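You operate a simulated robot arm through the tools that you are given. There is no shell and no other tool. Be economical: measure what you need, move in short steps, check, and stop when the job is done.

The job below is to be done with a simulated two-armed robot. You get a single attempt, and the scene is never put back.

## Task
Carry the white handled basket with both arms and set it on the chair side of the packing table. Take the blue crumpled towel from the tray of the left cart and put it on the lower shelf of the left cart. Press the left steel button two times. Put the air filter from the middle shelf of the small steel shelving in the large bowl. Take the green disc from the steel top of the basket shelving and leave it in the silver red banded bowl. Put the long pack on the upper shelf of the loading cart away on the knee high shelf of the right wire shelving. Take the handled steel box and put it on the knee high shelf of the left wire shelving. Stack the orange peg from the upper shelf of the steriliser cart on top of the purple peg. Open the left printer flap. Any order will do.
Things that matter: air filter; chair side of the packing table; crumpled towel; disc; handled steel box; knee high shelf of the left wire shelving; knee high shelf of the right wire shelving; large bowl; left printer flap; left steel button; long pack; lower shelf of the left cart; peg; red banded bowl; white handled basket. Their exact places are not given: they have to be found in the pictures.

Only the result counts: the job must be done as asked and must still hold three seconds after the hand-in. Knocking over, shifting, dropping, spilling or breaking anything else fails it. Flat cloth is picked up by pressing the open fingertips on it (5 to 10 N) and closing them slowly along it; thin cloth reads only 2 to 8 mm in the jaws.

## Robot
Two 7-joint arms with two-finger parallel grippers on one trunk, on a base that drives. Base frame: it is fixed to the floor where the robot stands at the start and does not move with it; the origin is under the middle of the robot, x ahead of it, y to its left, z up; the surface under the hand at the start is at about z = 88. Lengths are in cm, angles in rad, forces in N, time in s.
The left shoulder is at the start at [5, 18.7, 111], the right one opposite. With the tool pointing down near the work surface each hand reaches from about 10 to 66 cm from the robot's upright axis, wherever it stands, measured 20 degrees to its own side. Places, roughly: air filter (6x17x23 cm) [-580, 620, 60]; chair side of the packing table [-20, 390, 90]; crumpled towel [-450, 600, 75]; disc [-700, 625, 100]; handled steel box [-750, -100, 50]; knee high shelf of the left wire shelving [-610, -80, 60]; knee high shelf of the right wire shelving [-720, -80, 60]; large bowl (27x27x9 cm) [-350, 600, 80]; left printer flap [-510, 650, 120]; left steel button [-520, 650, 130]; long pack [-175, 475, 125]; lower shelf of the left cart [-460, 610, 20]; peg [-425, 125, 125]; red banded bowl (12x12x5 cm) [-670, 620, 90]; white handled basket (31x24x13 cm) [50, 10, 90]. Payload 3.43 kg a hand.
The TCP of each hand is the grasp point between the finger pads, 3 cm short of the fingertips. In the tool frame z runs along the fingers and y along their closing line. Largest opening 9.4 cm; finger width 2.8, thickness 1; the body of the gripper, 5 by 9.6 cm, starts 5.5 cm behind the TCP.
Orientation is told as [roll, pitch, yaw] about the base's x, y, z axes, in that order, counted from this pose: with the fingers straight down and closing along the base's y, the tool's x points along the base's -x, its y along +y and its z along -z.

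## Interface
- The arms move only by the tool servo_tool. It takes "left_motion", "right_motion" or both (then of equal length, played together; a hand with none holds still); each is a list of rows, each a list of 2 entries, a list of its own where there are three numbers: the shift along the tool's x, y, z in units of 500 mm (1.0 is 500 mm), then the turn, a rotation vector about the tool's x, y, z in units of 90 degrees (1.0 is 90 degrees). In form: [[[x, y, z], [rx, ry, rz]], ...]. A call has 1 to 8 rows; each row is the pose to reach, as a shift and turn from the pose commanded when the call began, along the tool's axes at that moment. "left_claw" and "right_claw" are, for a hand that has rows, the closure in counts, from 0 (fully open) to 255 (shut), set as the call begins (left out, the last holds). A call with a number of a shift or a turn outside -1 to 1 is refused whole. Rows are played at 5 a second. More than 5 cm and 0.15 rad between two rows, or a gripper value outside its range, and nothing of the call is played. Where a pose cannot be reached the arm comes as near as it can. A force on the tool above 40 N (or 10 N above the force at the start of the call, whichever is more), or a blocked arm, ends the call early, and 0.2 s more pass. The fingers move at their own pace (about 15.3 cm/s each) and stop on an object; they squeeze with about 20 N. The grip force told is the motor's: it shows also when the fingers shut on nothing. Time passes only in rows, and 0.2 s behind the last, so rows that repeat a pose let the fingers close. The reply holds the time, the measured pose of the TCP, the force on the tool along the base axes, the opening and the grip force, in the units named above and with some noise, with the torque about the TCP (base axes, N m) and any sound that the robot's microphone picked up.
- Cameras (640 x 400 px; columns grow to the right, rows downward): "scene" is now at [15.01, 0.42, 127.78]; the picture's right is [0.07, -1.00, 0.00], its down [-0.51, -0.03, -0.86] and it looks along [0.86, 0.06, -0.51] (base axes); focal length 260 px, centre (320, 200). "left" rides on the left gripper at [7.6, -1.4, -10.3] in its tool frame; the picture's right is [0.18, 0.98, 0.00], its down [-0.75, 0.14, -0.64] and it looks along [-0.63, 0.12, 0.77] (tool axes); focal length 243 px, centre (320, 200). "right" rides on the right gripper at [7.6, 1.4, -10.2] in its tool frame; the picture's right is [-0.18, 0.98, 0.00], its down [-0.75, -0.14, -0.64] and it looks along [-0.63, -0.12, 0.77] (tool axes); focal length 243 px, centre (320, 200).
- camera(camera): a new picture of that camera. The clock stands still meanwhile.
- slide_trunk(by): slides the trunk up (or, below 0, down) by that many cm; the arms and the scene camera ride with it, the base frame stays. It gives what a move gives, with no picture.
- roll_base(legs): drives the robot by 1 to 6 legs, each [ahead, left, turn to the left] in cm, cm and rad, along the robot's own axes; the way and the turn of a leg run together, so that a leg with both is an arc; at most 150 cm and 3.142 rad a leg. The arms and the cameras ride along, it lands a little off, and it stops where it bumps. It gives what a move gives.
- head_to(pan, tilt): turns the head with the scene camera to pan (to the left, within 1.396 rad either way) and tilt (down, from -0.506 to 1.204), counted from straight ahead of the robot. It gives what a move gives.
- probe_pixels(camera, pixels): for up to 12 pixels [column, row] of the newest picture of that camera ("zoom" is the newest enlarged one), the place [x, y, z] in the base frame of the surface seen there, good to about 0.3 cm. The clock stands still meanwhile.
- enlarge(camera, box): a new picture of the part [left, top, right, bottom] of that camera's present view, enlarged. The clock stands still meanwhile.
- close_job(): hands the job in; it is judged then, once.

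Go step by step. Measure first, check grasps and placings, and put right what went wrong. The budget is 145 turns and 190 pictures, counting those below and the enlarged ones. Unless the task says otherwise, let go and move clear before handing in.

The tools are called after "Emit:" as name(argument=value, ...) on one line, values as JSON. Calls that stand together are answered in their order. servo_tool: Moves the arms, as the interface text tells. Its arguments: {"type":"object","properties":{"left_motion":{"type":"array","items":{"type":"array"}},"left_claw":{"type":"number"},"right_motion":{"type":"array","items":{"type":"array"}},"right_claw":{"type":"number"}},"required":[]} The other tools are called the same way: slide_trunk (by) slides the trunk up or down; roll_base (legs) drives the base; head_to (pan, tilt) turns the head that bears the scene camera; camera (camera) takes a picture; probe_pixels (camera, pixels) gives the place of the surface under pixels of a picture; enlarge (camera, box) takes an enlarged picture of a part of a camera's view; close_job () hands the job in.

At the start:

```text
time: 0.0
left_tcp_pos: [44.6, 25.84, 111.57]
left_tcp_rot: [0.0, 0.001, -0.001]
left_wrist_force: [-0.6, -0.1, 0.8]
left_moment: [0.01, 0.05, 0.02]
left_opening: 9.39
left_grip_force: 0.1
right_tcp_pos: [39.38, -9.16, 109.34]
right_tcp_rot: [-0.001, 0.0, 0.001]
right_wrist_force: [-0.2, 0.3, -0.2]
right_moment: [-0.02, -0.02, -0.01]
right_opening: 9.41
right_grip_force: 0.0
trunk travel left (down, up): [-32.5, 10.7]
robot x, y, heading: [-0.12, 0.16, 0.002]
head pan, tilt: [0.066, 0.531]
```

scene: 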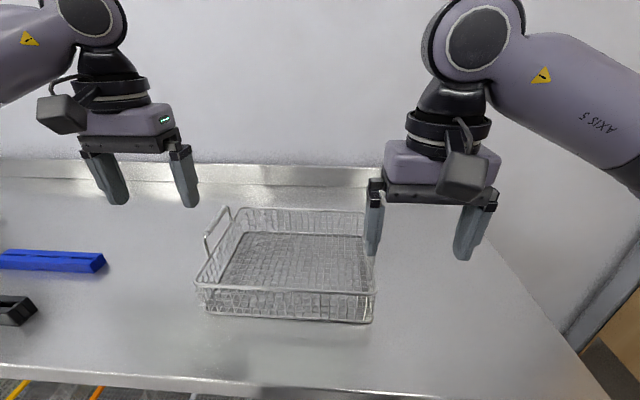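
right: 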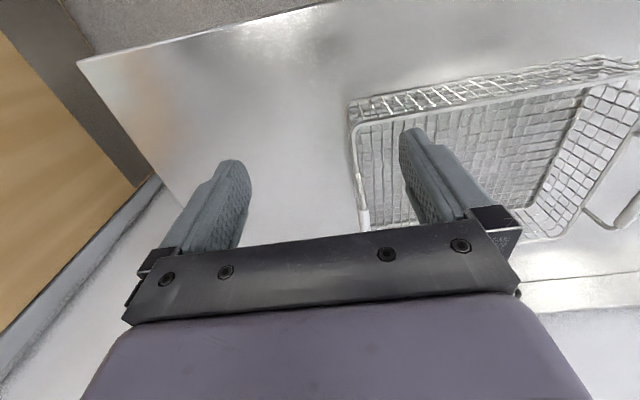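
left: 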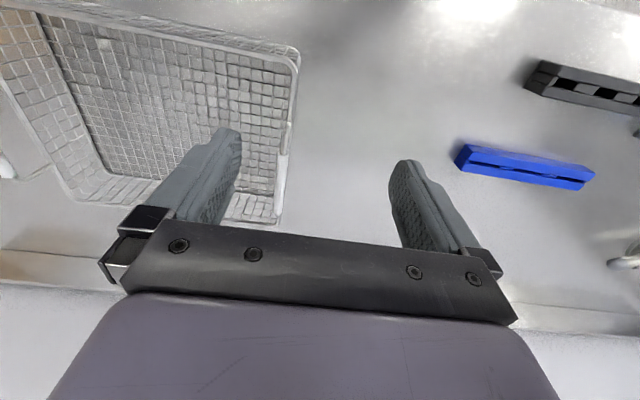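

The basket sits ahead of me with one handle visible at its left side (205-230, 205-255). I measure the basket's rim and handles first.

Emit:
enlarge(camera="scene", box=[180, 180, 400, 340])

Emit:
probe_pixels(camera="scene", pixels=[[228, 208], [207, 240], [245, 209], [362, 211], [197, 284], [374, 292], [210, 312], [370, 322], [300, 260], [300, 350], [300, 288], [371, 250]])

```text
2.50 times, centred on (290, 260) of scene
```

zoom: 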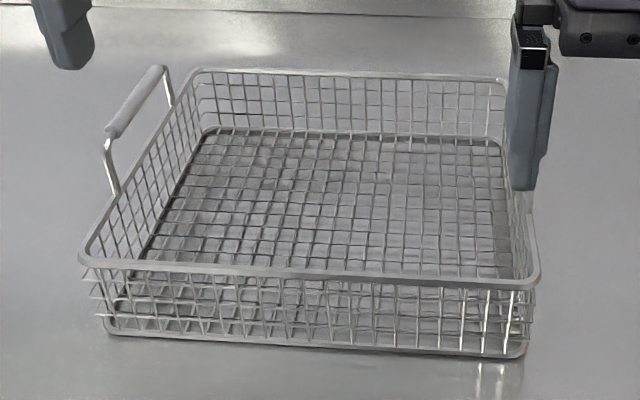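

```text
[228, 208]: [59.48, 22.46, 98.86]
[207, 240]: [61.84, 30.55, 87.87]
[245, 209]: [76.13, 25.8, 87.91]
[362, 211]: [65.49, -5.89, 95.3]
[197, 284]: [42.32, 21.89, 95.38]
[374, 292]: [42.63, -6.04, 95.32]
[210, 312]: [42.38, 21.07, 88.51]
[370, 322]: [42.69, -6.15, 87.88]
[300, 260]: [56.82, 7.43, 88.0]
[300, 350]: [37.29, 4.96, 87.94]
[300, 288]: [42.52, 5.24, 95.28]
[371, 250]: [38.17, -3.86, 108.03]
```

The left handle bar runs in the zoom from (112,130) to (155,72); the right handle is hidden behind the right gripper, so I look through the right camera too.

Emit:
probe_pixels(camera="zoom", pixels=[[113, 128], [122, 117], [135, 100], [145, 86], [157, 71], [110, 165], [168, 90]])

Emit:
probe_pixels(camera="right", pixels=[[363, 215], [360, 185], [364, 225], [356, 160], [353, 125]])

Emit:
enlarge(camera="right", box=[300, 80, 460, 240])

```text
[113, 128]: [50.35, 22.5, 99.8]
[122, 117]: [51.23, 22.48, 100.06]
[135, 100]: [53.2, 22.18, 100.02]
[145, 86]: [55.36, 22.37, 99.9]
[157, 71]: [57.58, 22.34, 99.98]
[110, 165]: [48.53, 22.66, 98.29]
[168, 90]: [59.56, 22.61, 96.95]
```

```text
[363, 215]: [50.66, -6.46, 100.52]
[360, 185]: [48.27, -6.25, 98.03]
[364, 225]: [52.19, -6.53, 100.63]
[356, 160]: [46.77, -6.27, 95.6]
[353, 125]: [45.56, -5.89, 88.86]
```

```text
2.50 times, centred on (380, 160) of right
```

zoom: 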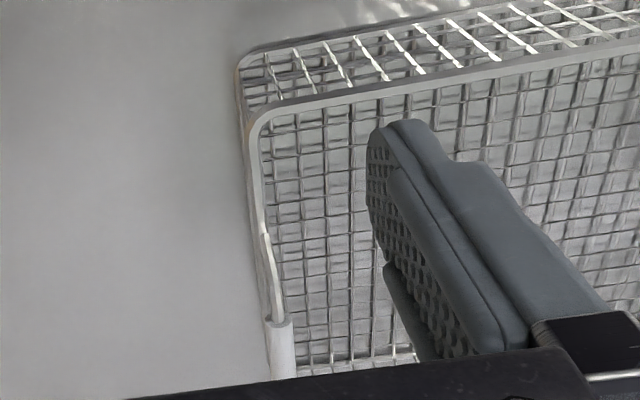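

Handles lie along x from 50 to 58.5 at z≈100, at y=22.4 and y=-6.5. I bring both open hands over them and down.

Emit:
servo_tool(left_motion=[[[-0.048, -0.017, 0], [0, 0, 0]], [[-0.096, -0.034, 0], [0, 0, 0]], [[-0.144, -0.052, 0], [0, 0, 0]], [[-0.192, -0.069, 0], [0, 0, 0]], [[-0.192, -0.069, 0.08], [0, 0, 0]], [[-0.192, -0.069, 0.16], [0, 0, 0]], [[-0.192, -0.069, 0.21], [0, 0, 0]], [[-0.192, -0.069, 0.251], [0, 0, 0]]], right_motion=[[[-0.074, 0.013, 0], [0, 0, 0]], [[-0.148, 0.026, 0], [0, 0, 0]], [[-0.222, 0.039, 0], [0, 0, 0]], [[-0.296, 0.051, 0], [0, 0, 0]], [[-0.296, 0.051, 0.07], [0, 0, 0]], [[-0.296, 0.051, 0.13], [0, 0, 0]], [[-0.296, 0.051, 0.17], [0, 0, 0]], [[-0.296, 0.051, 0.207], [0, 0, 0]]])

Emit:
camera(camera="scene")

```text
time: 1.8
left_tcp_pos: [54.36, 22.32, 99.07]
left_tcp_rot: [0.0, -0.001, 0.001]
left_wrist_force: [-0.6, 0.6, 0.5]
left_moment: [-0.01, 0.0, 0.01]
left_opening: 9.39
left_grip_force: 0.1
right_tcp_pos: [53.92, -6.51, 98.51]
right_tcp_rot: [0.001, 0.001, -0.001]
right_wrist_force: [0.4, -0.5, 0.5]
right_moment: [-0.02, 0.02, -0.01]
right_opening: 9.42
right_grip_force: 0.0
trunk travel left (down, up): [-32.5, 10.7]
robot x, y, heading: [0.04, -0.49, -0.001]
head pan, tilt: [0.066, 0.531]
```

```text
184 pictures are left
```

scene: 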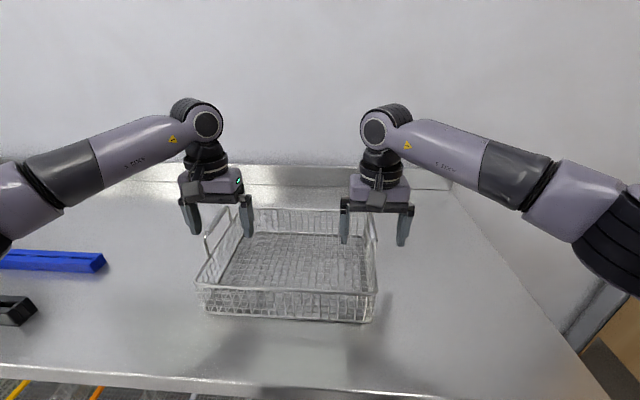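

Both hands straddle the handles. I close both claws.

Emit:
servo_tool(left_motion=[[[0, 0, 0], [0, 0, 0]], [[0, 0, 0], [0, 0, 0]], [[0, 0, 0], [0, 0, 0]], [[0, 0, 0], [0, 0, 0]]], right_motion=[[[0, 0, 0], [0, 0, 0]], [[0, 0, 0], [0, 0, 0]], [[0, 0, 0], [0, 0, 0]], [[0, 0, 0], [0, 0, 0]]], left_claw=255, right_claw=255)

```text
time: 2.8
left_tcp_pos: [54.29, 22.42, 99.12]
left_tcp_rot: [0.001, 0.0, 0.003]
left_wrist_force: [1.0, 15.3, 0.0]
left_moment: [-0.08, -0.3, -0.05]
left_opening: 1.61
left_grip_force: 20.0
right_tcp_pos: [54.08, -6.64, 98.63]
right_tcp_rot: [-0.004, -0.001, -0.002]
right_wrist_force: [-1.1, -14.3, -0.7]
right_moment: [0.14, -0.16, 0.17]
right_opening: 1.64
right_grip_force: 20.4
trunk travel left (down, up): [-32.5, 10.7]
robot x, y, heading: [0.24, 0.04, -0.0]
head pan, tilt: [0.066, 0.531]
```

Both handles are held (opening 1.6 cm, 20 N). I ease out 1 mm each and lift.

Emit:
servo_tool(left_motion=[[[0, 0.003, -0.03], [0, 0, 0]], [[0, 0.003, -0.1], [0, 0, 0]], [[0, 0.003, -0.17], [0, 0, 0]], [[0, 0.003, -0.24], [0, 0, 0]], [[0, 0.003, -0.24], [0, 0, 0]]], right_motion=[[[0, -0.003, -0.03], [0, 0, 0]], [[0, -0.003, -0.1], [0, 0, 0]], [[0, -0.003, -0.17], [0, 0, 0]], [[0, -0.003, -0.24], [0, 0, 0]], [[0, -0.003, -0.24], [0, 0, 0]]])

Emit:
head_to(pan=1.396, tilt=0.3)

Emit:
camera(camera="scene")

```text
time: 4.0
left_tcp_pos: [54.26, 22.39, 110.69]
left_tcp_rot: [0.0, 0.002, 0.003]
left_wrist_force: [2.4, 17.3, -3.5]
left_moment: [-0.13, 0.03, 0.16]
left_opening: 1.61
left_grip_force: 19.6
right_tcp_pos: [54.14, -6.74, 110.79]
right_tcp_rot: [-0.003, 0.003, 0.0]
right_wrist_force: [-1.4, -17.2, -3.0]
right_moment: [0.23, -0.03, 0.34]
right_opening: 1.62
right_grip_force: 19.7
trunk travel left (down, up): [-32.5, 10.7]
robot x, y, heading: [0.24, -0.02, -0.0]
head pan, tilt: [0.066, 0.531]
```

```text
time: 5.5
left_tcp_pos: [54.29, 22.47, 110.79]
left_tcp_rot: [0.0, 0.0, 0.004]
left_wrist_force: [1.5, 21.2, -3.8]
left_moment: [-0.13, 0.23, 0.15]
left_opening: 1.63
left_grip_force: 19.5
right_tcp_pos: [54.15, -6.82, 110.8]
right_tcp_rot: [0.0, -0.002, -0.001]
right_wrist_force: [-1.5, -20.2, -3.1]
right_moment: [0.23, -0.21, 0.26]
right_opening: 1.62
right_grip_force: 20.2
trunk travel left (down, up): [-32.5, 10.7]
robot x, y, heading: [0.06, 0.15, -0.002]
head pan, tilt: [1.396, 0.3]
```

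```text
183 pictures are left
```

scene: 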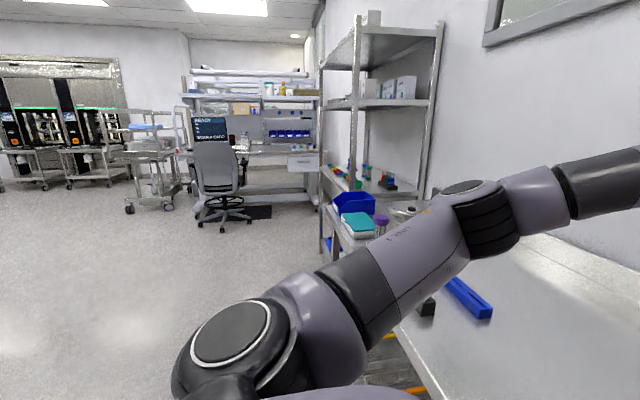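

The packing table with chair is seen at (190-320, 90-200). I measure it and look enlarged; also test relieving the hand tension inward.

Emit:
servo_tool(left_motion=[[[0, -0.006, 0], [0, 0, 0]], [[0, -0.006, 0], [0, 0, 0]]], right_motion=[[[0, 0.006, 0], [0, 0, 0]], [[0, 0.006, 0], [0, 0, 0]]])

Emit:
enlarge(camera="scene", box=[110, 50, 350, 230])

Emit:
probe_pixels(camera="scene", pixels=[[200, 147], [240, 148], [300, 150], [315, 152], [217, 165], [225, 225], [205, 215], [245, 215], [320, 190], [325, 250], [270, 200], [150, 150]])

```text
time: 6.1
left_tcp_pos: [54.39, 22.5, 110.77]
left_tcp_rot: [0.004, 0.001, 0.009]
left_wrist_force: [1.0, 30.4, -4.4]
left_moment: [-0.2, 0.14, -0.07]
left_opening: 1.66
left_grip_force: 20.3
right_tcp_pos: [54.29, -6.75, 110.92]
right_tcp_rot: [-0.003, 0.001, -0.008]
right_wrist_force: [-1.6, -30.7, -3.3]
right_moment: [0.34, -0.1, 0.3]
right_opening: 1.61
right_grip_force: 19.5
trunk travel left (down, up): [-32.5, 10.7]
robot x, y, heading: [-0.15, 0.1, -0.005]
head pan, tilt: [1.396, 0.3]
```

```text
2.22 times, centred on (230, 140) of scene
```

zoom: 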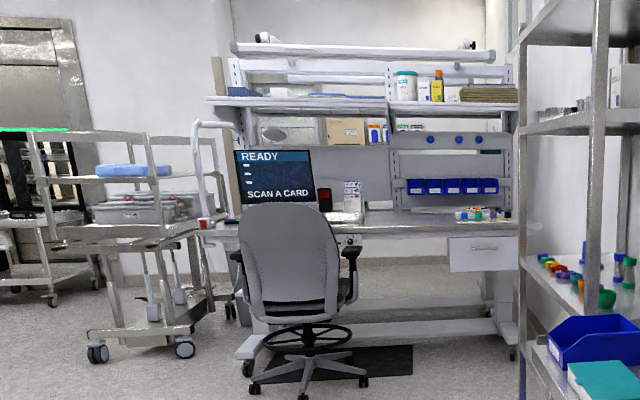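

```text
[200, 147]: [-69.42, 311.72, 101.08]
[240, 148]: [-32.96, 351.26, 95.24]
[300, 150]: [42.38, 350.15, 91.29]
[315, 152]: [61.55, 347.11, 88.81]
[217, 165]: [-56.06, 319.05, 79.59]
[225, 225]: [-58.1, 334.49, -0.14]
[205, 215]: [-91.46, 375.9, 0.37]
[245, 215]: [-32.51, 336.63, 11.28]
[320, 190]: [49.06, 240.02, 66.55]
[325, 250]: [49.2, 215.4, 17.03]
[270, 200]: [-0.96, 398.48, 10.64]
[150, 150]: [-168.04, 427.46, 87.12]
```

Outward motion relieves the tension. I ease outward 6 mm more, then back away, turn to face the packing table, and drive partway.

Emit:
servo_tool(left_motion=[[[0, 0.01, 0], [0, 0, 0]], [[0, 0.016, 0], [0, 0, 0]], [[0, 0.016, 0], [0, 0, 0]]], right_motion=[[[0, -0.01, 0], [0, 0, 0]], [[0, -0.016, 0], [0, 0, 0]], [[0, -0.016, 0], [0, 0, 0]]])

Emit:
roll_base(legs=[[-75, 0, 0], [0, 0, 1.571], [100, -30, 0], [100, -35, 0]])

Emit:
head_to(pan=0, tilt=0.45)

Emit:
camera(camera="scene")

```text
time: 6.9
left_tcp_pos: [54.51, 22.51, 111.03]
left_tcp_rot: [-0.006, -0.001, -0.011]
left_wrist_force: [-1.3, -24.5, -3.1]
left_moment: [0.19, 0.04, 0.29]
left_opening: 1.63
left_grip_force: 20.2
right_tcp_pos: [53.99, -6.7, 110.99]
right_tcp_rot: [0.007, 0.0, 0.01]
right_wrist_force: [1.3, 23.6, -3.1]
right_moment: [-0.25, -0.1, -0.35]
right_opening: 1.61
right_grip_force: 19.6
trunk travel left (down, up): [-32.5, 10.7]
robot x, y, heading: [0.31, 0.47, 0.002]
head pan, tilt: [1.396, 0.3]
```

```text
time: 24.8
left_tcp_pos: [-23.36, 252.54, 110.97]
left_tcp_rot: [-0.006, 0.001, 1.525]
left_wrist_force: [37.5, -1.5, -3.1]
left_moment: [0.02, 0.24, 0.21]
left_opening: 1.63
left_grip_force: 19.7
right_tcp_pos: [6.0, 251.26, 110.92]
right_tcp_rot: [0.006, 0.001, 1.544]
right_wrist_force: [-36.6, 2.1, -2.5]
right_moment: [-0.01, -0.41, -0.22]
right_opening: 1.63
right_grip_force: 20.3
trunk travel left (down, up): [-32.5, 10.7]
robot x, y, heading: [-2.46, 197.66, 1.538]
head pan, tilt: [1.396, 0.3]
```

```text
time: 26.3
left_tcp_pos: [-23.36, 252.52, 110.96]
left_tcp_rot: [-0.008, -0.001, 1.523]
left_wrist_force: [3.7, 1.3, -3.2]
left_moment: [-0.06, 0.04, 0.34]
left_opening: 1.64
left_grip_force: 19.9
right_tcp_pos: [5.95, 251.21, 110.92]
right_tcp_rot: [0.006, -0.003, 1.543]
right_wrist_force: [-4.5, -0.1, -3.5]
right_moment: [0.03, -0.05, -0.26]
right_opening: 1.64
right_grip_force: 20.1
trunk travel left (down, up): [-32.5, 10.7]
robot x, y, heading: [-2.95, 197.14, 1.536]
head pan, tilt: [0.0, 0.45]
```

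```text
181 pictures are left
```

scene: 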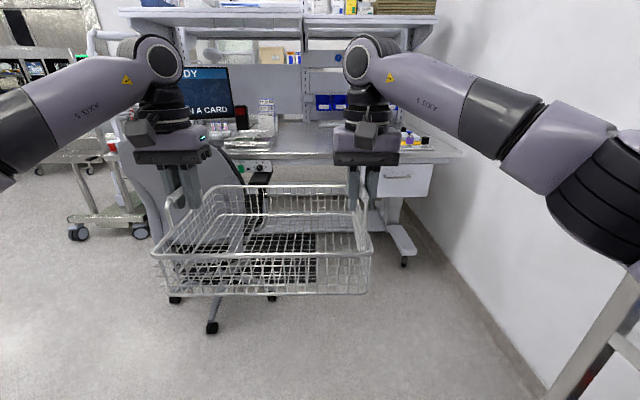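

The basket is carried safely and the tension is about 4 N. I measure the packing table top, chair and objects on it.

Emit:
enlarge(camera="scene", box=[180, 70, 440, 240])

Emit:
probe_pixels(camera="scene", pixels=[[262, 180], [290, 155], [290, 140], [300, 130], [245, 150], [270, 110], [330, 105], [400, 140], [455, 155], [212, 325], [250, 175], [275, 292]])

```text
2.35 times, centred on (310, 155) of scene
```

zoom: 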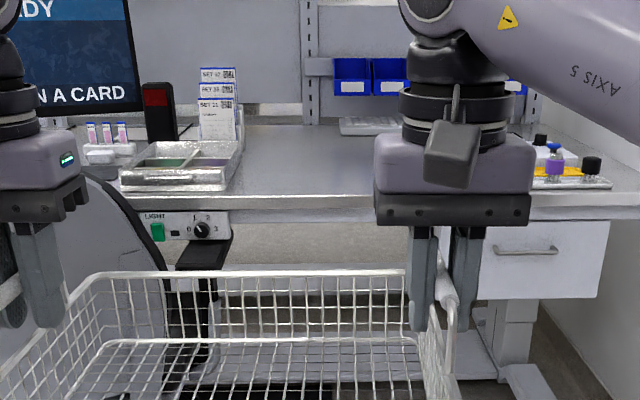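

```text
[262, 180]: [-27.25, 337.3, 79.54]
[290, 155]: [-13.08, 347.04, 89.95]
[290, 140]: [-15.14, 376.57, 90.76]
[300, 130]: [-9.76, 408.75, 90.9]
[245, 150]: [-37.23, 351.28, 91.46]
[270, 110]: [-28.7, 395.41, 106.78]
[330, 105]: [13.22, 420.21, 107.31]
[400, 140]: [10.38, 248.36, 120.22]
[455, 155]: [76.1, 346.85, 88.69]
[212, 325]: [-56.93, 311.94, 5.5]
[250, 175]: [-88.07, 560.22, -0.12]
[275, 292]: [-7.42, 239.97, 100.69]
```

Table top is at z≈90.8 from y=347. I probe the edges of the tray, cards and keyboard to find the free patch.

Emit:
probe_pixels(camera="zoom", pixels=[[232, 188], [240, 145], [236, 135], [202, 130], [345, 130], [365, 125], [520, 180], [535, 185], [125, 185], [300, 190], [300, 130], [330, 118]])

```text
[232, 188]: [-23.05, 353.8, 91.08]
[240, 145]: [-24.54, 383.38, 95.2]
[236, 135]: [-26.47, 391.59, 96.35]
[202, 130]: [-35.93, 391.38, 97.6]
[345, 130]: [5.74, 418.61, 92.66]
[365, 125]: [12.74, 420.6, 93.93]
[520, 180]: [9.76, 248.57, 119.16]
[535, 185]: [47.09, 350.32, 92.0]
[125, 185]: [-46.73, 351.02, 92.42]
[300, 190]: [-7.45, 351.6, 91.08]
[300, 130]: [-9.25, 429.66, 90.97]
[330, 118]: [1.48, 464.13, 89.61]
```

Free patch is x −22…45, y 348…413. I shift the basket 8 cm left in the robot frame (to stay clear of the chair), straighten heading, and approach to within 25 cm.

Emit:
servo_tool(left_motion=[[[0, 0.06, 0], [0, 0, 0]], [[0, 0.12, 0], [0, 0, 0]], [[0, 0.16, 0], [0, 0, 0]], [[0, 0.16, 0], [0, 0, 0]]], right_motion=[[[0, 0.06, 0], [0, 0, 0]], [[0, 0.12, 0], [0, 0, 0]], [[0, 0.16, 0], [0, 0, 0]], [[0, 0.16, 0], [0, 0, 0]]])

Emit:
roll_base(legs=[[0, 0, 0.034], [0, -13, 0], [98, 0, 0]])

Emit:
camera(camera="scene")

```text
time: 27.1
left_tcp_pos: [-29.72, 252.92, 110.9]
left_tcp_rot: [-0.022, -0.004, 1.497]
left_wrist_force: [22.0, 3.4, -3.1]
left_moment: [-0.47, 0.18, 0.51]
left_opening: 1.78
left_grip_force: 20.1
right_tcp_pos: [-0.61, 252.4, 110.95]
right_tcp_rot: [0.057, 0.011, 1.526]
right_wrist_force: [-21.2, -2.1, -3.5]
right_moment: [0.46, -0.19, 0.46]
right_opening: 1.69
right_grip_force: 20.0
trunk travel left (down, up): [-32.5, 10.7]
robot x, y, heading: [-2.76, 197.2, 1.538]
head pan, tilt: [0.0, 0.45]
stopped in row 4 (right hand): the force on the tool passed its limit at 49 N (the readings are from after the stop); the commanded pose is now the measured one
```

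```text
time: 34.0
left_tcp_pos: [-19.5, 350.13, 110.78]
left_tcp_rot: [-0.025, -0.006, 1.536]
left_wrist_force: [34.6, 4.0, -3.2]
left_moment: [-0.02, 0.2, 0.49]
left_opening: 1.76
left_grip_force: 20.0
right_tcp_pos: [9.57, 350.81, 111.09]
right_tcp_rot: [0.053, 0.009, 1.569]
right_wrist_force: [-34.2, -3.6, -4.2]
right_moment: [-0.01, -0.36, 0.46]
right_opening: 1.73
right_grip_force: 20.0
trunk travel left (down, up): [-32.5, 10.7]
robot x, y, heading: [9.65, 295.65, 1.575]
head pan, tilt: [0.0, 0.45]
```

```text
179 pictures are left
```

scene: 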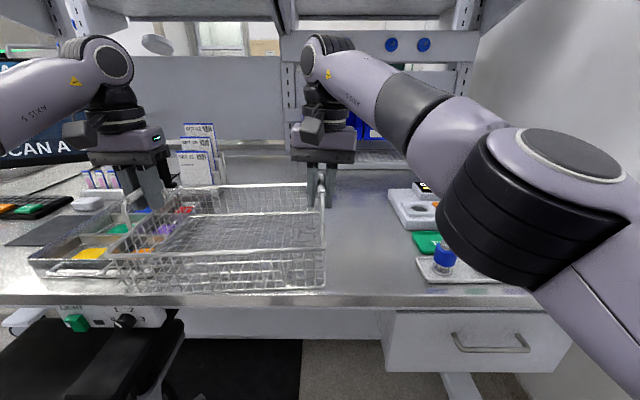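

Basket centre is at (−5, 350) at safe height. I drive 25 cm ahead.

Emit:
roll_base(legs=[[25, 0, 0]])

Emit:
camera(camera="scene")

Emit:
camera(camera="left")

```text
time: 35.8
left_tcp_pos: [-19.41, 375.18, 110.82]
left_tcp_rot: [-0.026, -0.005, 1.533]
left_wrist_force: [16.5, 4.1, -3.3]
left_moment: [0.04, 0.1, 0.44]
left_opening: 1.8
left_grip_force: 19.9
right_tcp_pos: [9.74, 375.85, 111.04]
right_tcp_rot: [0.057, 0.01, 1.565]
right_wrist_force: [-16.6, -2.5, -3.1]
right_moment: [0.01, -0.17, 0.48]
right_opening: 1.69
right_grip_force: 19.7
trunk travel left (down, up): [-32.5, 10.7]
robot x, y, heading: [9.84, 320.92, 1.57]
head pan, tilt: [0.0, 0.45]
```

```text
178 pictures are left
```

scene: 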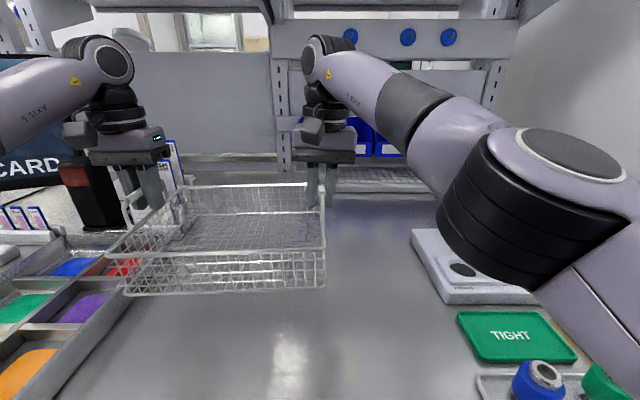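

```text
177 pictures are left
```

left: 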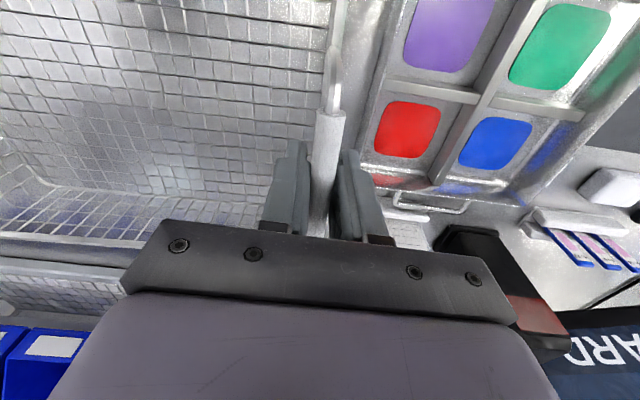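

I check the clearances of the tray, cards and scanner near the left hand.

Emit:
probe_pixels(camera="left", pixels=[[362, 150], [372, 80], [385, 180], [460, 208], [425, 225], [490, 250], [540, 320], [330, 80], [400, 215]])

Emit:
probe_pixels(camera="scene", pixels=[[172, 150], [75, 168], [100, 195], [190, 240], [135, 290], [320, 282]])

```text
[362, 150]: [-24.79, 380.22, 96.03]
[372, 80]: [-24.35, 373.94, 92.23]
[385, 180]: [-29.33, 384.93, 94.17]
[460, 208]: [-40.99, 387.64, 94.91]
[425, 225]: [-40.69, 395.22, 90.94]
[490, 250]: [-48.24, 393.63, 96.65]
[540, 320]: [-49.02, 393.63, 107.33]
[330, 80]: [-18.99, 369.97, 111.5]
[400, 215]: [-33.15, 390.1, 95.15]
```

```text
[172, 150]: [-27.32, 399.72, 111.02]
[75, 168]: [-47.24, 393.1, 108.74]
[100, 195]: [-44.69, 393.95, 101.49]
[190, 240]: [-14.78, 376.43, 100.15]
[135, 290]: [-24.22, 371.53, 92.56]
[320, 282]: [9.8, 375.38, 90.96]
```

Basket clears the tray (edge at x≈−24). I lower both hands 8.5 cm straight down.

Emit:
servo_tool(left_motion=[[[0, 0.001, 0.05], [0, 0, 0]], [[0, 0.002, 0.1], [0, 0, 0]], [[0, 0.003, 0.14], [0, 0, 0]], [[0, 0.004, 0.17], [0, 0, 0]], [[0, 0.004, 0.17], [0, 0, 0]]], right_motion=[[[0, -0.003, 0.05], [0, 0, 0]], [[0, -0.006, 0.1], [0, 0, 0]], [[0, -0.008, 0.14], [0, 0, 0]], [[0, -0.01, 0.17], [0, 0, 0]], [[0, -0.01, 0.17], [0, 0, 0]]])

```text
time: 37.0
left_tcp_pos: [-19.45, 375.14, 102.42]
left_tcp_rot: [-0.028, -0.007, 1.534]
left_wrist_force: [5.1, 2.8, -3.5]
left_moment: [0.12, 0.0, 0.48]
left_opening: 1.75
left_grip_force: 20.0
right_tcp_pos: [9.78, 375.64, 102.49]
right_tcp_rot: [0.056, 0.01, 1.564]
right_wrist_force: [-4.8, -4.0, -3.4]
right_moment: [-0.09, -0.07, 0.47]
right_opening: 1.7
right_grip_force: 20.3
trunk travel left (down, up): [-32.5, 10.7]
robot x, y, heading: [9.96, 320.94, 1.572]
head pan, tilt: [0.0, 0.45]
```

Still hanging (−3.5 N each). I lower a further 0.7 cm in small steps.

Emit:
servo_tool(left_motion=[[[0, 0, 0.006], [0, 0, 0]], [[0, 0, 0.01], [0, 0, 0]], [[0, 0, 0.013], [0, 0, 0]], [[0, 0, 0.013], [0, 0, 0]]], right_motion=[[[0, 0, 0.006], [0, 0, 0]], [[0, 0, 0.01], [0, 0, 0]], [[0, 0, 0.013], [0, 0, 0]], [[0, 0, 0.013], [0, 0, 0]]])

Emit:
enlarge(camera="scene", box=[80, 120, 360, 320])

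```text
time: 38.0
left_tcp_pos: [-19.33, 374.93, 101.88]
left_tcp_rot: [-0.026, -0.008, 1.533]
left_wrist_force: [3.0, 3.8, 13.0]
left_moment: [-0.03, 0.04, 0.49]
left_opening: 1.79
left_grip_force: 20.2
right_tcp_pos: [9.86, 375.62, 101.96]
right_tcp_rot: [0.055, 0.008, 1.563]
right_wrist_force: [1.0, -1.7, -2.4]
right_moment: [0.45, 0.03, 0.42]
right_opening: 1.69
right_grip_force: 20.1
trunk travel left (down, up): [-32.5, 10.7]
robot x, y, heading: [9.86, 320.52, 1.575]
head pan, tilt: [0.0, 0.45]
```

```text
2.00 times, centred on (220, 220) of scene
```

zoom: 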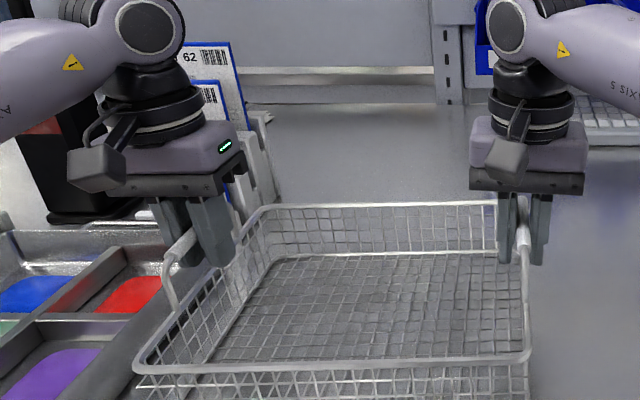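

Left side rests (13 N), right needs a few mm more; then release.

Emit:
servo_tool(right_motion=[[[0, 0, 0.004], [0, 0, 0]], [[0, 0, 0.007], [0, 0, 0]], [[0, 0, 0.007], [0, 0, 0]]])

Emit:
servo_tool(left_motion=[[[0, 0, 0], [0, 0, 0]], [[0, 0, 0], [0, 0, 0]], [[0, 0, -0.02], [0, 0, 0]], [[0, 0, -0.08], [0, 0, 0]], [[0, 0, -0.16], [0, 0, 0]], [[0, 0, -0.24], [0, 0, 0]]], right_motion=[[[0, 0, 0], [0, 0, 0]], [[0, 0, 0], [0, 0, 0]], [[0, 0, -0.02], [0, 0, 0]], [[0, 0, -0.08], [0, 0, 0]], [[0, 0, -0.16], [0, 0, 0]], [[0, 0, -0.24], [0, 0, 0]]], left_claw=0, right_claw=0)

Emit:
camera(camera="scene")

```text
time: 38.8
left_tcp_pos: [-19.15, 375.11, 101.89]
left_tcp_rot: [-0.024, -0.007, 1.533]
left_wrist_force: [2.0, 6.9, 10.8]
left_moment: [-0.04, 0.04, 0.45]
left_opening: 1.73
left_grip_force: 19.6
right_tcp_pos: [9.84, 375.62, 101.63]
right_tcp_rot: [0.057, 0.007, 1.562]
right_wrist_force: [5.8, -0.2, 10.3]
right_moment: [-0.42, 0.0, 0.47]
right_opening: 1.67
right_grip_force: 20.3
trunk travel left (down, up): [-32.5, 10.7]
robot x, y, heading: [9.68, 321.1, 1.576]
head pan, tilt: [0.0, 0.45]
```

```text
time: 40.2
left_tcp_pos: [-19.56, 374.94, 113.6]
left_tcp_rot: [-0.026, -0.007, 1.531]
left_wrist_force: [0.0, 0.4, -0.7]
left_moment: [-0.03, 0.01, -0.02]
left_opening: 9.4
left_grip_force: 0.1
right_tcp_pos: [10.26, 375.22, 113.14]
right_tcp_rot: [0.056, 0.008, 1.564]
right_wrist_force: [-0.8, -0.9, -0.6]
right_moment: [-0.01, 0.04, 0.0]
right_opening: 9.4
right_grip_force: 0.0
right hand out of reach, approached as far as the arm can: row 6
trunk travel left (down, up): [-32.5, 10.7]
robot x, y, heading: [9.71, 320.87, 1.575]
head pan, tilt: [0.0, 0.45]
```

```text
175 pictures are left
```

scene: 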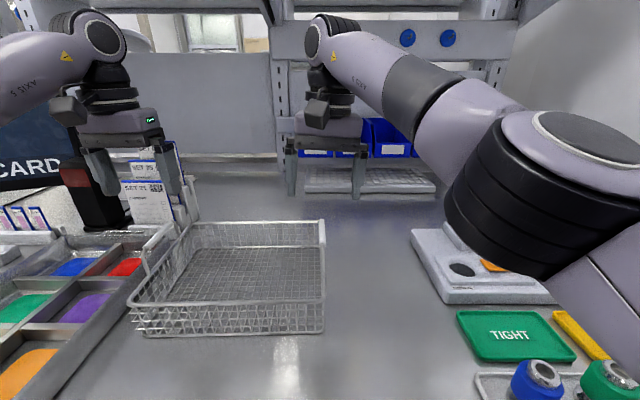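

The basket stands squarely on the table and both hands are clear. I back out, move over toward the loading cart, and look.

Emit:
roll_base(legs=[[-95, 0, 0], [0, 120, 0], [50, 60, 0]])

Emit:
head_to(pan=0.1, tilt=0.2)

Emit:
camera(camera="scene")

```text
time: 60.8
left_tcp_pos: [-194.61, 331.67, 113.43]
left_tcp_rot: [-0.029, -0.006, 1.505]
left_wrist_force: [-0.2, 0.1, 0.1]
left_moment: [0.03, -0.04, 0.0]
left_opening: 9.37
left_grip_force: 0.0
right_tcp_pos: [-164.74, 330.92, 112.94]
right_tcp_rot: [0.056, 0.009, 1.535]
right_wrist_force: [-0.7, 0.8, -0.4]
right_moment: [-0.01, -0.02, -0.01]
right_opening: 9.39
right_grip_force: 0.0
trunk travel left (down, up): [-32.5, 10.7]
robot x, y, heading: [-166.7, 276.72, 1.552]
head pan, tilt: [0.0, 0.45]
```

```text
time: 61.6
left_tcp_pos: [-194.56, 331.59, 113.54]
left_tcp_rot: [-0.028, -0.006, 1.504]
left_wrist_force: [0.2, 0.8, 0.4]
left_moment: [0.01, 0.04, 0.01]
left_opening: 9.39
left_grip_force: 0.1
right_tcp_pos: [-164.68, 331.06, 113.04]
right_tcp_rot: [0.056, 0.009, 1.537]
right_wrist_force: [-0.3, -0.1, 1.0]
right_moment: [0.0, 0.0, -0.02]
right_opening: 9.39
right_grip_force: 0.0
trunk travel left (down, up): [-32.5, 10.7]
robot x, y, heading: [-166.8, 276.5, 1.546]
head pan, tilt: [0.099, 0.201]
```

```text
174 pictures are left
```

scene: 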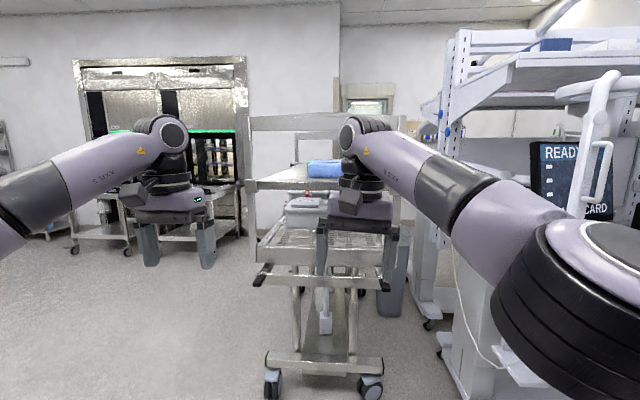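

The blue pack lies on the cart's upper shelf near (325,168). I move the right hand out of the view and enlarge.

Emit:
servo_tool(right_motion=[[[0.06, -0.07, 0], [0.04, 0, 0]], [[0.12, -0.14, 0], [0.04, 0, 0]], [[0.18, -0.21, 0], [0.04, 0, 0]], [[0.24, -0.28, 0], [0.04, 0, 0]]])

Emit:
enlarge(camera="scene", box=[230, 90, 430, 270])

```text
time: 62.6
left_tcp_pos: [-194.53, 331.55, 113.53]
left_tcp_rot: [-0.025, -0.006, 1.505]
left_wrist_force: [-0.1, 0.0, 1.0]
left_moment: [-0.01, -0.01, 0.03]
left_opening: 9.4
left_grip_force: 0.0
right_tcp_pos: [-151.24, 318.68, 112.22]
right_tcp_rot: [-0.005, 0.008, 1.535]
right_wrist_force: [0.1, -0.2, -0.2]
right_moment: [0.0, -0.01, -0.02]
right_opening: 9.36
right_grip_force: 0.1
trunk travel left (down, up): [-32.5, 10.7]
robot x, y, heading: [-166.9, 276.82, 1.546]
head pan, tilt: [0.099, 0.201]
```

```text
2.22 times, centred on (330, 180) of scene
```

zoom: 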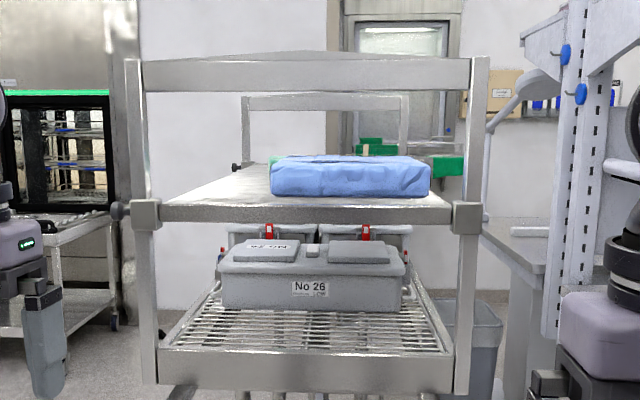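

Emit:
probe_pixels(camera="zoom", pixels=[[275, 185], [430, 180], [300, 160], [415, 160], [350, 180], [300, 75], [300, 212], [145, 215], [470, 215], [210, 190], [440, 205], [400, 100]])

Emit:
probe_pixels(camera="zoom", pixels=[[128, 100], [480, 100], [245, 150], [405, 125], [250, 160], [255, 180], [270, 158], [350, 157], [300, 360], [150, 370]])

```text
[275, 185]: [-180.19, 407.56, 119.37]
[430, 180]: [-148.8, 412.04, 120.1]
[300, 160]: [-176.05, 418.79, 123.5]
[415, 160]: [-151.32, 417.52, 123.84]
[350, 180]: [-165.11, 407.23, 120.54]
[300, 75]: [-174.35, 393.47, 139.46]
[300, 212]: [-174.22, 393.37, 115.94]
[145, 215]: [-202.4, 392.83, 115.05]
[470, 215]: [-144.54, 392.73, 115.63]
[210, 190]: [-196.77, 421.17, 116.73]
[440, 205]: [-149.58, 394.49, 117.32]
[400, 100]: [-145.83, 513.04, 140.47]
```

```text
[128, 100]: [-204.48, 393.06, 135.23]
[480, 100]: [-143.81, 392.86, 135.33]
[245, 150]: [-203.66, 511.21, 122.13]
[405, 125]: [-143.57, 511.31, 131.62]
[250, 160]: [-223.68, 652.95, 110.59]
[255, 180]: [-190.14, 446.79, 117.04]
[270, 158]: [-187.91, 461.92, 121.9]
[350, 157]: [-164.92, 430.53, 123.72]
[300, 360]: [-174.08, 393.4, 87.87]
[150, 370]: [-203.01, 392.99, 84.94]
```

The blue pack spans x −180…−149, y 407…430; something green lies behind at y≈462. I go to the cart's open left side, raise the trunk, and look from there.

Emit:
roll_base(legs=[[0, 120, 0], [130, 0, 0], [40, 0, -1.546]])

Emit:
slide_trunk(by=10.5)

Emit:
head_to(pan=0, tilt=0.35)

Emit:
camera(camera="scene")

```text
time: 83.1
left_tcp_pos: [-203.19, 461.66, 113.5]
left_tcp_rot: [-0.019, 0.021, -0.018]
left_wrist_force: [-6.9, -0.4, -0.6]
left_moment: [0.0, -0.21, 0.36]
left_opening: 9.35
left_grip_force: 0.1
right_tcp_pos: [-214.35, 417.47, 112.35]
right_tcp_rot: [-0.005, 0.009, -0.012]
right_wrist_force: [0.0, 0.6, 0.0]
right_moment: [-0.01, -0.01, -0.02]
right_opening: 9.4
right_grip_force: 0.0
trunk travel left (down, up): [-32.5, 10.7]
robot x, y, heading: [-256.64, 431.86, 0.003]
head pan, tilt: [0.099, 0.201]
stopped in leg 3: the force on the tool passed its limit at 75 N (the readings are from after the stop); the commanded pose is now the measured one
```

```text
time: 84.4
left_tcp_pos: [-203.1, 461.6, 123.97]
left_tcp_rot: [-0.018, 0.022, -0.016]
left_wrist_force: [0.2, 0.2, 0.7]
left_moment: [0.03, 0.02, 0.0]
left_opening: 9.39
left_grip_force: 0.0
right_tcp_pos: [-214.2, 417.53, 122.77]
right_tcp_rot: [-0.007, 0.011, -0.01]
right_wrist_force: [0.6, 1.2, -0.2]
right_moment: [-0.01, -0.04, -0.03]
right_opening: 9.4
right_grip_force: 0.0
trunk travel left (down, up): [-43.0, 0.2]
robot x, y, heading: [-256.67, 431.79, 0.001]
head pan, tilt: [0.099, 0.201]
```

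```text
time: 85.1
left_tcp_pos: [-203.07, 461.55, 123.95]
left_tcp_rot: [-0.02, 0.022, -0.015]
left_wrist_force: [1.0, 1.0, -0.8]
left_moment: [-0.01, 0.01, -0.01]
left_opening: 9.42
left_grip_force: 0.1
right_tcp_pos: [-214.28, 417.52, 122.81]
right_tcp_rot: [-0.008, 0.01, -0.011]
right_wrist_force: [0.2, 0.3, 0.6]
right_moment: [-0.02, 0.01, 0.05]
right_opening: 9.41
right_grip_force: 0.1
trunk travel left (down, up): [-43.0, 0.2]
robot x, y, heading: [-256.32, 431.69, 0.0]
head pan, tilt: [0.0, 0.351]
```

```text
172 pictures are left
```

scene: 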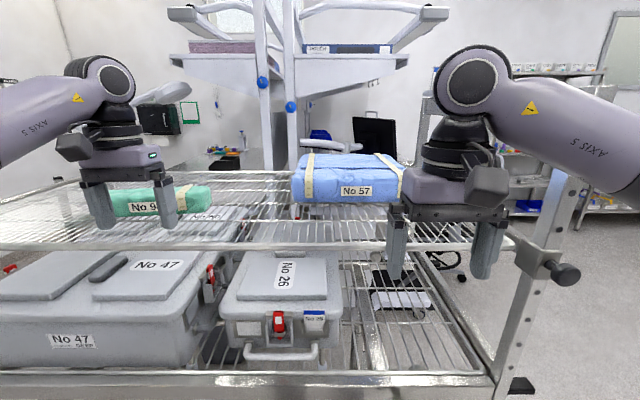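

My left hand brushed the cart edge; two packs are here: blue No 57 (345,178) and a green one (160,200) that fits the told place (−175,475). I back off and look again.

Emit:
roll_base(legs=[[-22, 22, 0]])

Emit:
camera(camera="scene")

Emit:
camera(camera="left")

```text
time: 87.7
left_tcp_pos: [-225.08, 483.67, 124.0]
left_tcp_rot: [-0.021, 0.021, -0.017]
left_wrist_force: [-0.6, 0.0, 0.2]
left_moment: [0.01, -0.02, -0.02]
left_opening: 9.41
left_grip_force: 0.0
right_tcp_pos: [-236.37, 439.57, 122.84]
right_tcp_rot: [-0.007, 0.009, -0.011]
right_wrist_force: [-0.4, 0.3, -0.4]
right_moment: [-0.02, -0.01, -0.01]
right_opening: 9.38
right_grip_force: 0.1
trunk travel left (down, up): [-43.0, 0.2]
robot x, y, heading: [-279.2, 454.05, 0.003]
head pan, tilt: [0.0, 0.351]
```

```text
171 pictures are left
```

scene: 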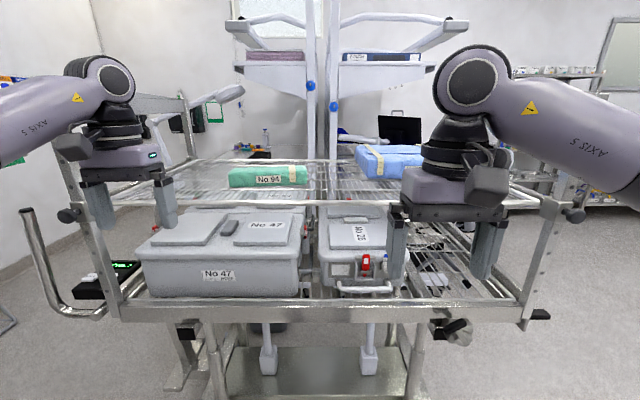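

```text
170 pictures are left
```

left: 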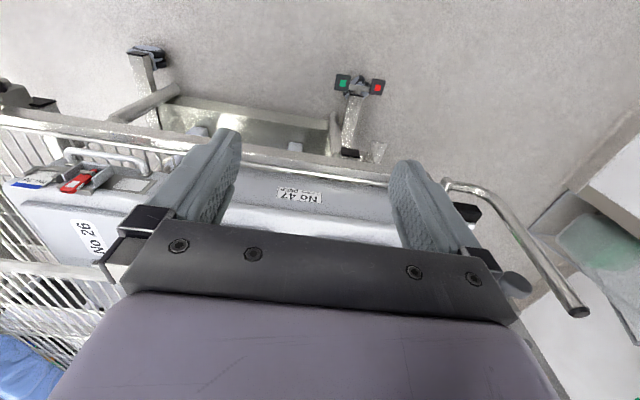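

Emit:
enlarge(camera="scene", box=[180, 120, 440, 240])

Emit:
probe_pixels(camera="scene", pixels=[[232, 178], [305, 178], [235, 168], [300, 166], [265, 175], [270, 187], [360, 150], [365, 170], [410, 150], [140, 203], [385, 150], [240, 195]])

```text
2.46 times, centred on (310, 180) of scene
```

zoom: 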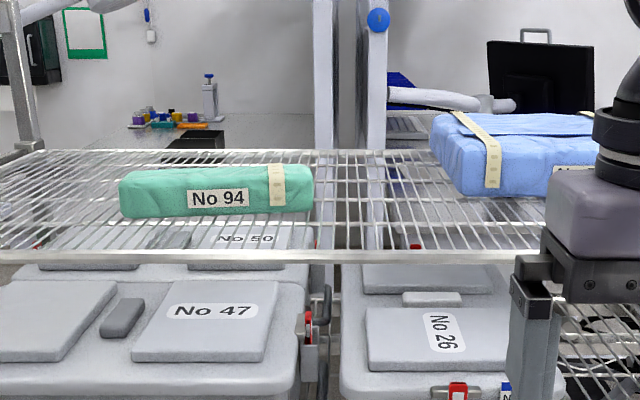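

```text
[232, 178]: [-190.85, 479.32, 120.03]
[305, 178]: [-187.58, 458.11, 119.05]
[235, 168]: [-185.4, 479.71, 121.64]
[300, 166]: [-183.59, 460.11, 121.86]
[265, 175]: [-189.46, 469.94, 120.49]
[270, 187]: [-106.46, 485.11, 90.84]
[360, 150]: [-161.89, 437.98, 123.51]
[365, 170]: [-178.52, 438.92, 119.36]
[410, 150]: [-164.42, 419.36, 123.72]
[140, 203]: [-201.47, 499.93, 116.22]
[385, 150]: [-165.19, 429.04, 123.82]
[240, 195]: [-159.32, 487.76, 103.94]
```

Emit:
probe_pixels(camera="zoom", pixels=[[125, 190], [125, 178], [130, 173], [200, 170], [205, 168], [240, 168], [300, 165], [308, 180], [220, 185], [220, 177], [160, 171], [265, 166]])

Emit:
servo_tool(left_motion=[[[0.05, 0.06, -0.05], [0, 0, 0]], [[0.05, 0.12, -0.12], [0, 0, 0]], [[0.05, 0.12, -0.2], [0, 0, 0]]], right_motion=[[[0, 0, -0.05], [0, 0, 0]], [[0, 0, -0.1], [0, 0, 0]], [[0, 0, -0.1], [0, 0, 0]]])

Emit:
camera(camera="left")

```text
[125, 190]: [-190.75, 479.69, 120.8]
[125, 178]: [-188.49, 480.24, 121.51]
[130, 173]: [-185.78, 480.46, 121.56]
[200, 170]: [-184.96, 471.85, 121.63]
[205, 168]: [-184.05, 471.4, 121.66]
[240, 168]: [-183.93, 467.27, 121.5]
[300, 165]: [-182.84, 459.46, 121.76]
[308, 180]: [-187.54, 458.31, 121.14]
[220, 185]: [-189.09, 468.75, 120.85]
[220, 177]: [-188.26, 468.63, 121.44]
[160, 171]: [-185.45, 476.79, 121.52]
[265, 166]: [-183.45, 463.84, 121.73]
```

```text
time: 88.5
left_tcp_pos: [-228.16, 489.35, 133.2]
left_tcp_rot: [-0.018, 0.017, -0.017]
left_wrist_force: [-0.2, 0.6, -0.6]
left_moment: [0.01, -0.02, 0.01]
left_opening: 9.4
left_grip_force: 0.0
left hand out of reach, approached as far as the arm can: row 3
right_tcp_pos: [-236.45, 439.46, 127.89]
right_tcp_rot: [-0.004, 0.008, -0.01]
right_wrist_force: [0.3, 0.2, 0.2]
right_moment: [0.03, -0.01, 0.0]
right_opening: 9.38
right_grip_force: 0.1
trunk travel left (down, up): [-43.0, 0.2]
robot x, y, heading: [-278.78, 453.92, 0.006]
head pan, tilt: [0.0, 0.351]
```

```text
168 pictures are left
```

left: 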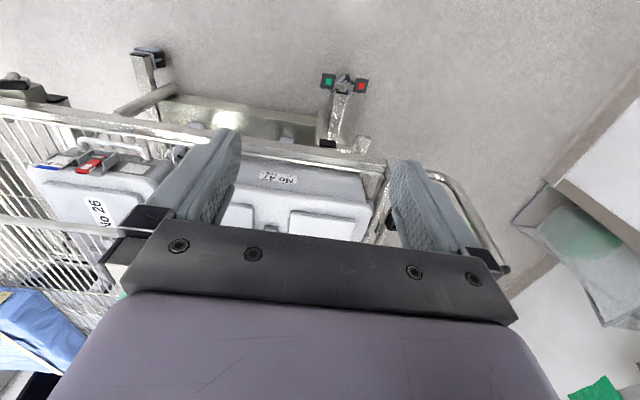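

The green pack is about 6.5 × 23 × 5 cm at (−187, 469), top z 121.7, yawed ≈0.14: it is the long pack. I turn the left hand to close across it, while still outside the cart, and then drive nearer.

Emit:
servo_tool(left_motion=[[[0, 0, 0], [0, 0, 0.095]], [[0, 0, 0], [0, 0, 0.19]], [[0, 0, 0], [0, 0, 0.285]], [[0, 0, 0], [0, 0, 0.38]], [[0, 0, 0], [0, 0, 0.475]], [[0, 0, 0], [0, 0, 0.57]], [[0, 0, 0], [0, 0, 0.665]], [[0, 0, 0], [0, 0, 0.76]]])

Emit:
servo_tool(left_motion=[[[0, 0, 0], [0, 0, 0.08]], [[0, 0, 0], [0, 0, 0.145]], [[0, 0, 0], [0, 0, 0.145]]])

Emit:
roll_base(legs=[[35, -2, 0]])

Emit:
camera(camera="left")

Emit:
camera(camera="scene")

```text
time: 90.3
left_tcp_pos: [-244.77, 472.98, 125.02]
left_tcp_rot: [-0.026, -0.011, -1.203]
left_wrist_force: [-0.3, 0.5, 0.3]
left_moment: [-0.02, -0.05, 0.06]
left_opening: 9.41
left_grip_force: 0.0
left hand out of reach, approached as far as the arm can: row 1, 2, 3, 4, 5, 6, 7, 8
right_tcp_pos: [-236.5, 439.58, 127.87]
right_tcp_rot: [-0.006, 0.011, -0.013]
right_wrist_force: [-1.1, -0.4, -0.5]
right_moment: [0.0, 0.03, -0.01]
right_opening: 9.4
right_grip_force: 0.1
trunk travel left (down, up): [-43.0, 0.2]
robot x, y, heading: [-278.95, 454.29, 0.001]
head pan, tilt: [0.0, 0.351]
```

```text
time: 91.1
left_tcp_pos: [-248.64, 469.86, 123.74]
left_tcp_rot: [-0.024, -0.014, -1.439]
left_wrist_force: [0.1, 0.1, 0.3]
left_moment: [-0.02, -0.02, 0.0]
left_opening: 9.4
left_grip_force: 0.1
left hand out of reach, approached as far as the arm can: row 1, 2, 3
right_tcp_pos: [-236.42, 439.52, 127.84]
right_tcp_rot: [-0.007, 0.012, -0.013]
right_wrist_force: [0.0, -0.1, -0.3]
right_moment: [-0.03, -0.01, -0.02]
right_opening: 9.41
right_grip_force: 0.1
trunk travel left (down, up): [-43.0, 0.2]
robot x, y, heading: [-279.08, 454.02, 0.005]
head pan, tilt: [0.0, 0.351]
```

```text
time: 93.4
left_tcp_pos: [-213.67, 467.64, 123.78]
left_tcp_rot: [-0.025, -0.015, -1.442]
left_wrist_force: [0.1, 0.4, 1.0]
left_moment: [0.0, 0.01, -0.03]
left_opening: 9.4
left_grip_force: 0.1
right_tcp_pos: [-201.44, 437.3, 127.94]
right_tcp_rot: [-0.005, 0.01, -0.015]
right_wrist_force: [0.7, 0.0, 0.0]
right_moment: [-0.05, 0.02, 0.02]
right_opening: 9.38
right_grip_force: 0.1
trunk travel left (down, up): [-43.0, 0.2]
robot x, y, heading: [-243.83, 451.61, -0.007]
head pan, tilt: [0.0, 0.351]
```

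```text
167 pictures are left
```

left: 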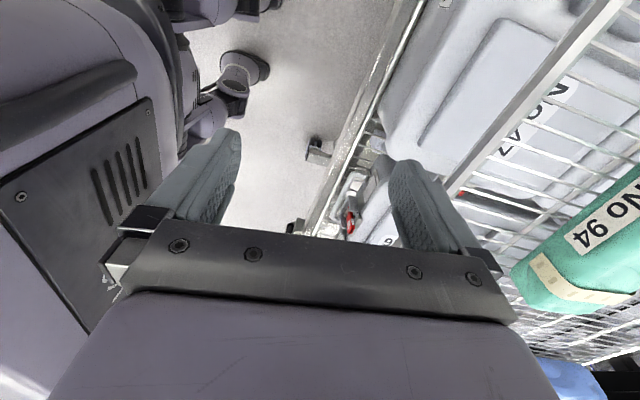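

```text
166 pictures are left
```

scene: 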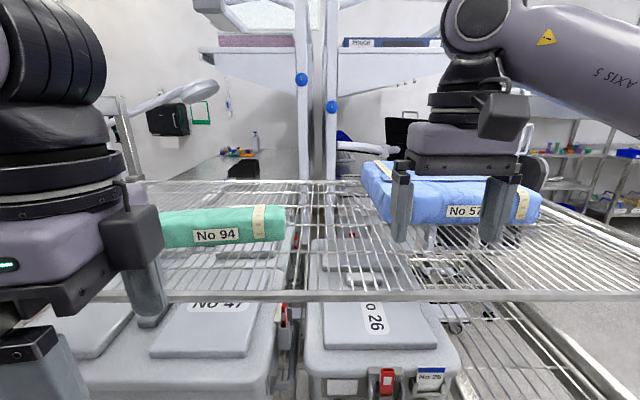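

I raise the left hand a little to see where its commanded pose stands, before passing over the pack.

Emit:
servo_tool(left_motion=[[[0, 0, -0.03], [0, 0, 0]], [[0, 0, -0.06], [0, 0, 0]], [[0, 0, -0.06], [0, 0, 0]]])

```text
time: 94.2
left_tcp_pos: [-214.35, 467.24, 126.6]
left_tcp_rot: [-0.024, -0.016, -1.438]
left_wrist_force: [0.1, -0.6, 0.1]
left_moment: [0.02, 0.01, 0.0]
left_opening: 9.41
left_grip_force: 0.1
left hand out of reach, approached as far as the arm can: row 1, 2, 3
right_tcp_pos: [-201.53, 437.25, 127.84]
right_tcp_rot: [-0.008, 0.013, -0.016]
right_wrist_force: [0.0, 0.1, 0.9]
right_moment: [0.01, -0.06, 0.01]
right_opening: 9.4
right_grip_force: 0.1
trunk travel left (down, up): [-43.0, 0.2]
robot x, y, heading: [-244.14, 451.84, -0.003]
head pan, tilt: [0.0, 0.351]
```

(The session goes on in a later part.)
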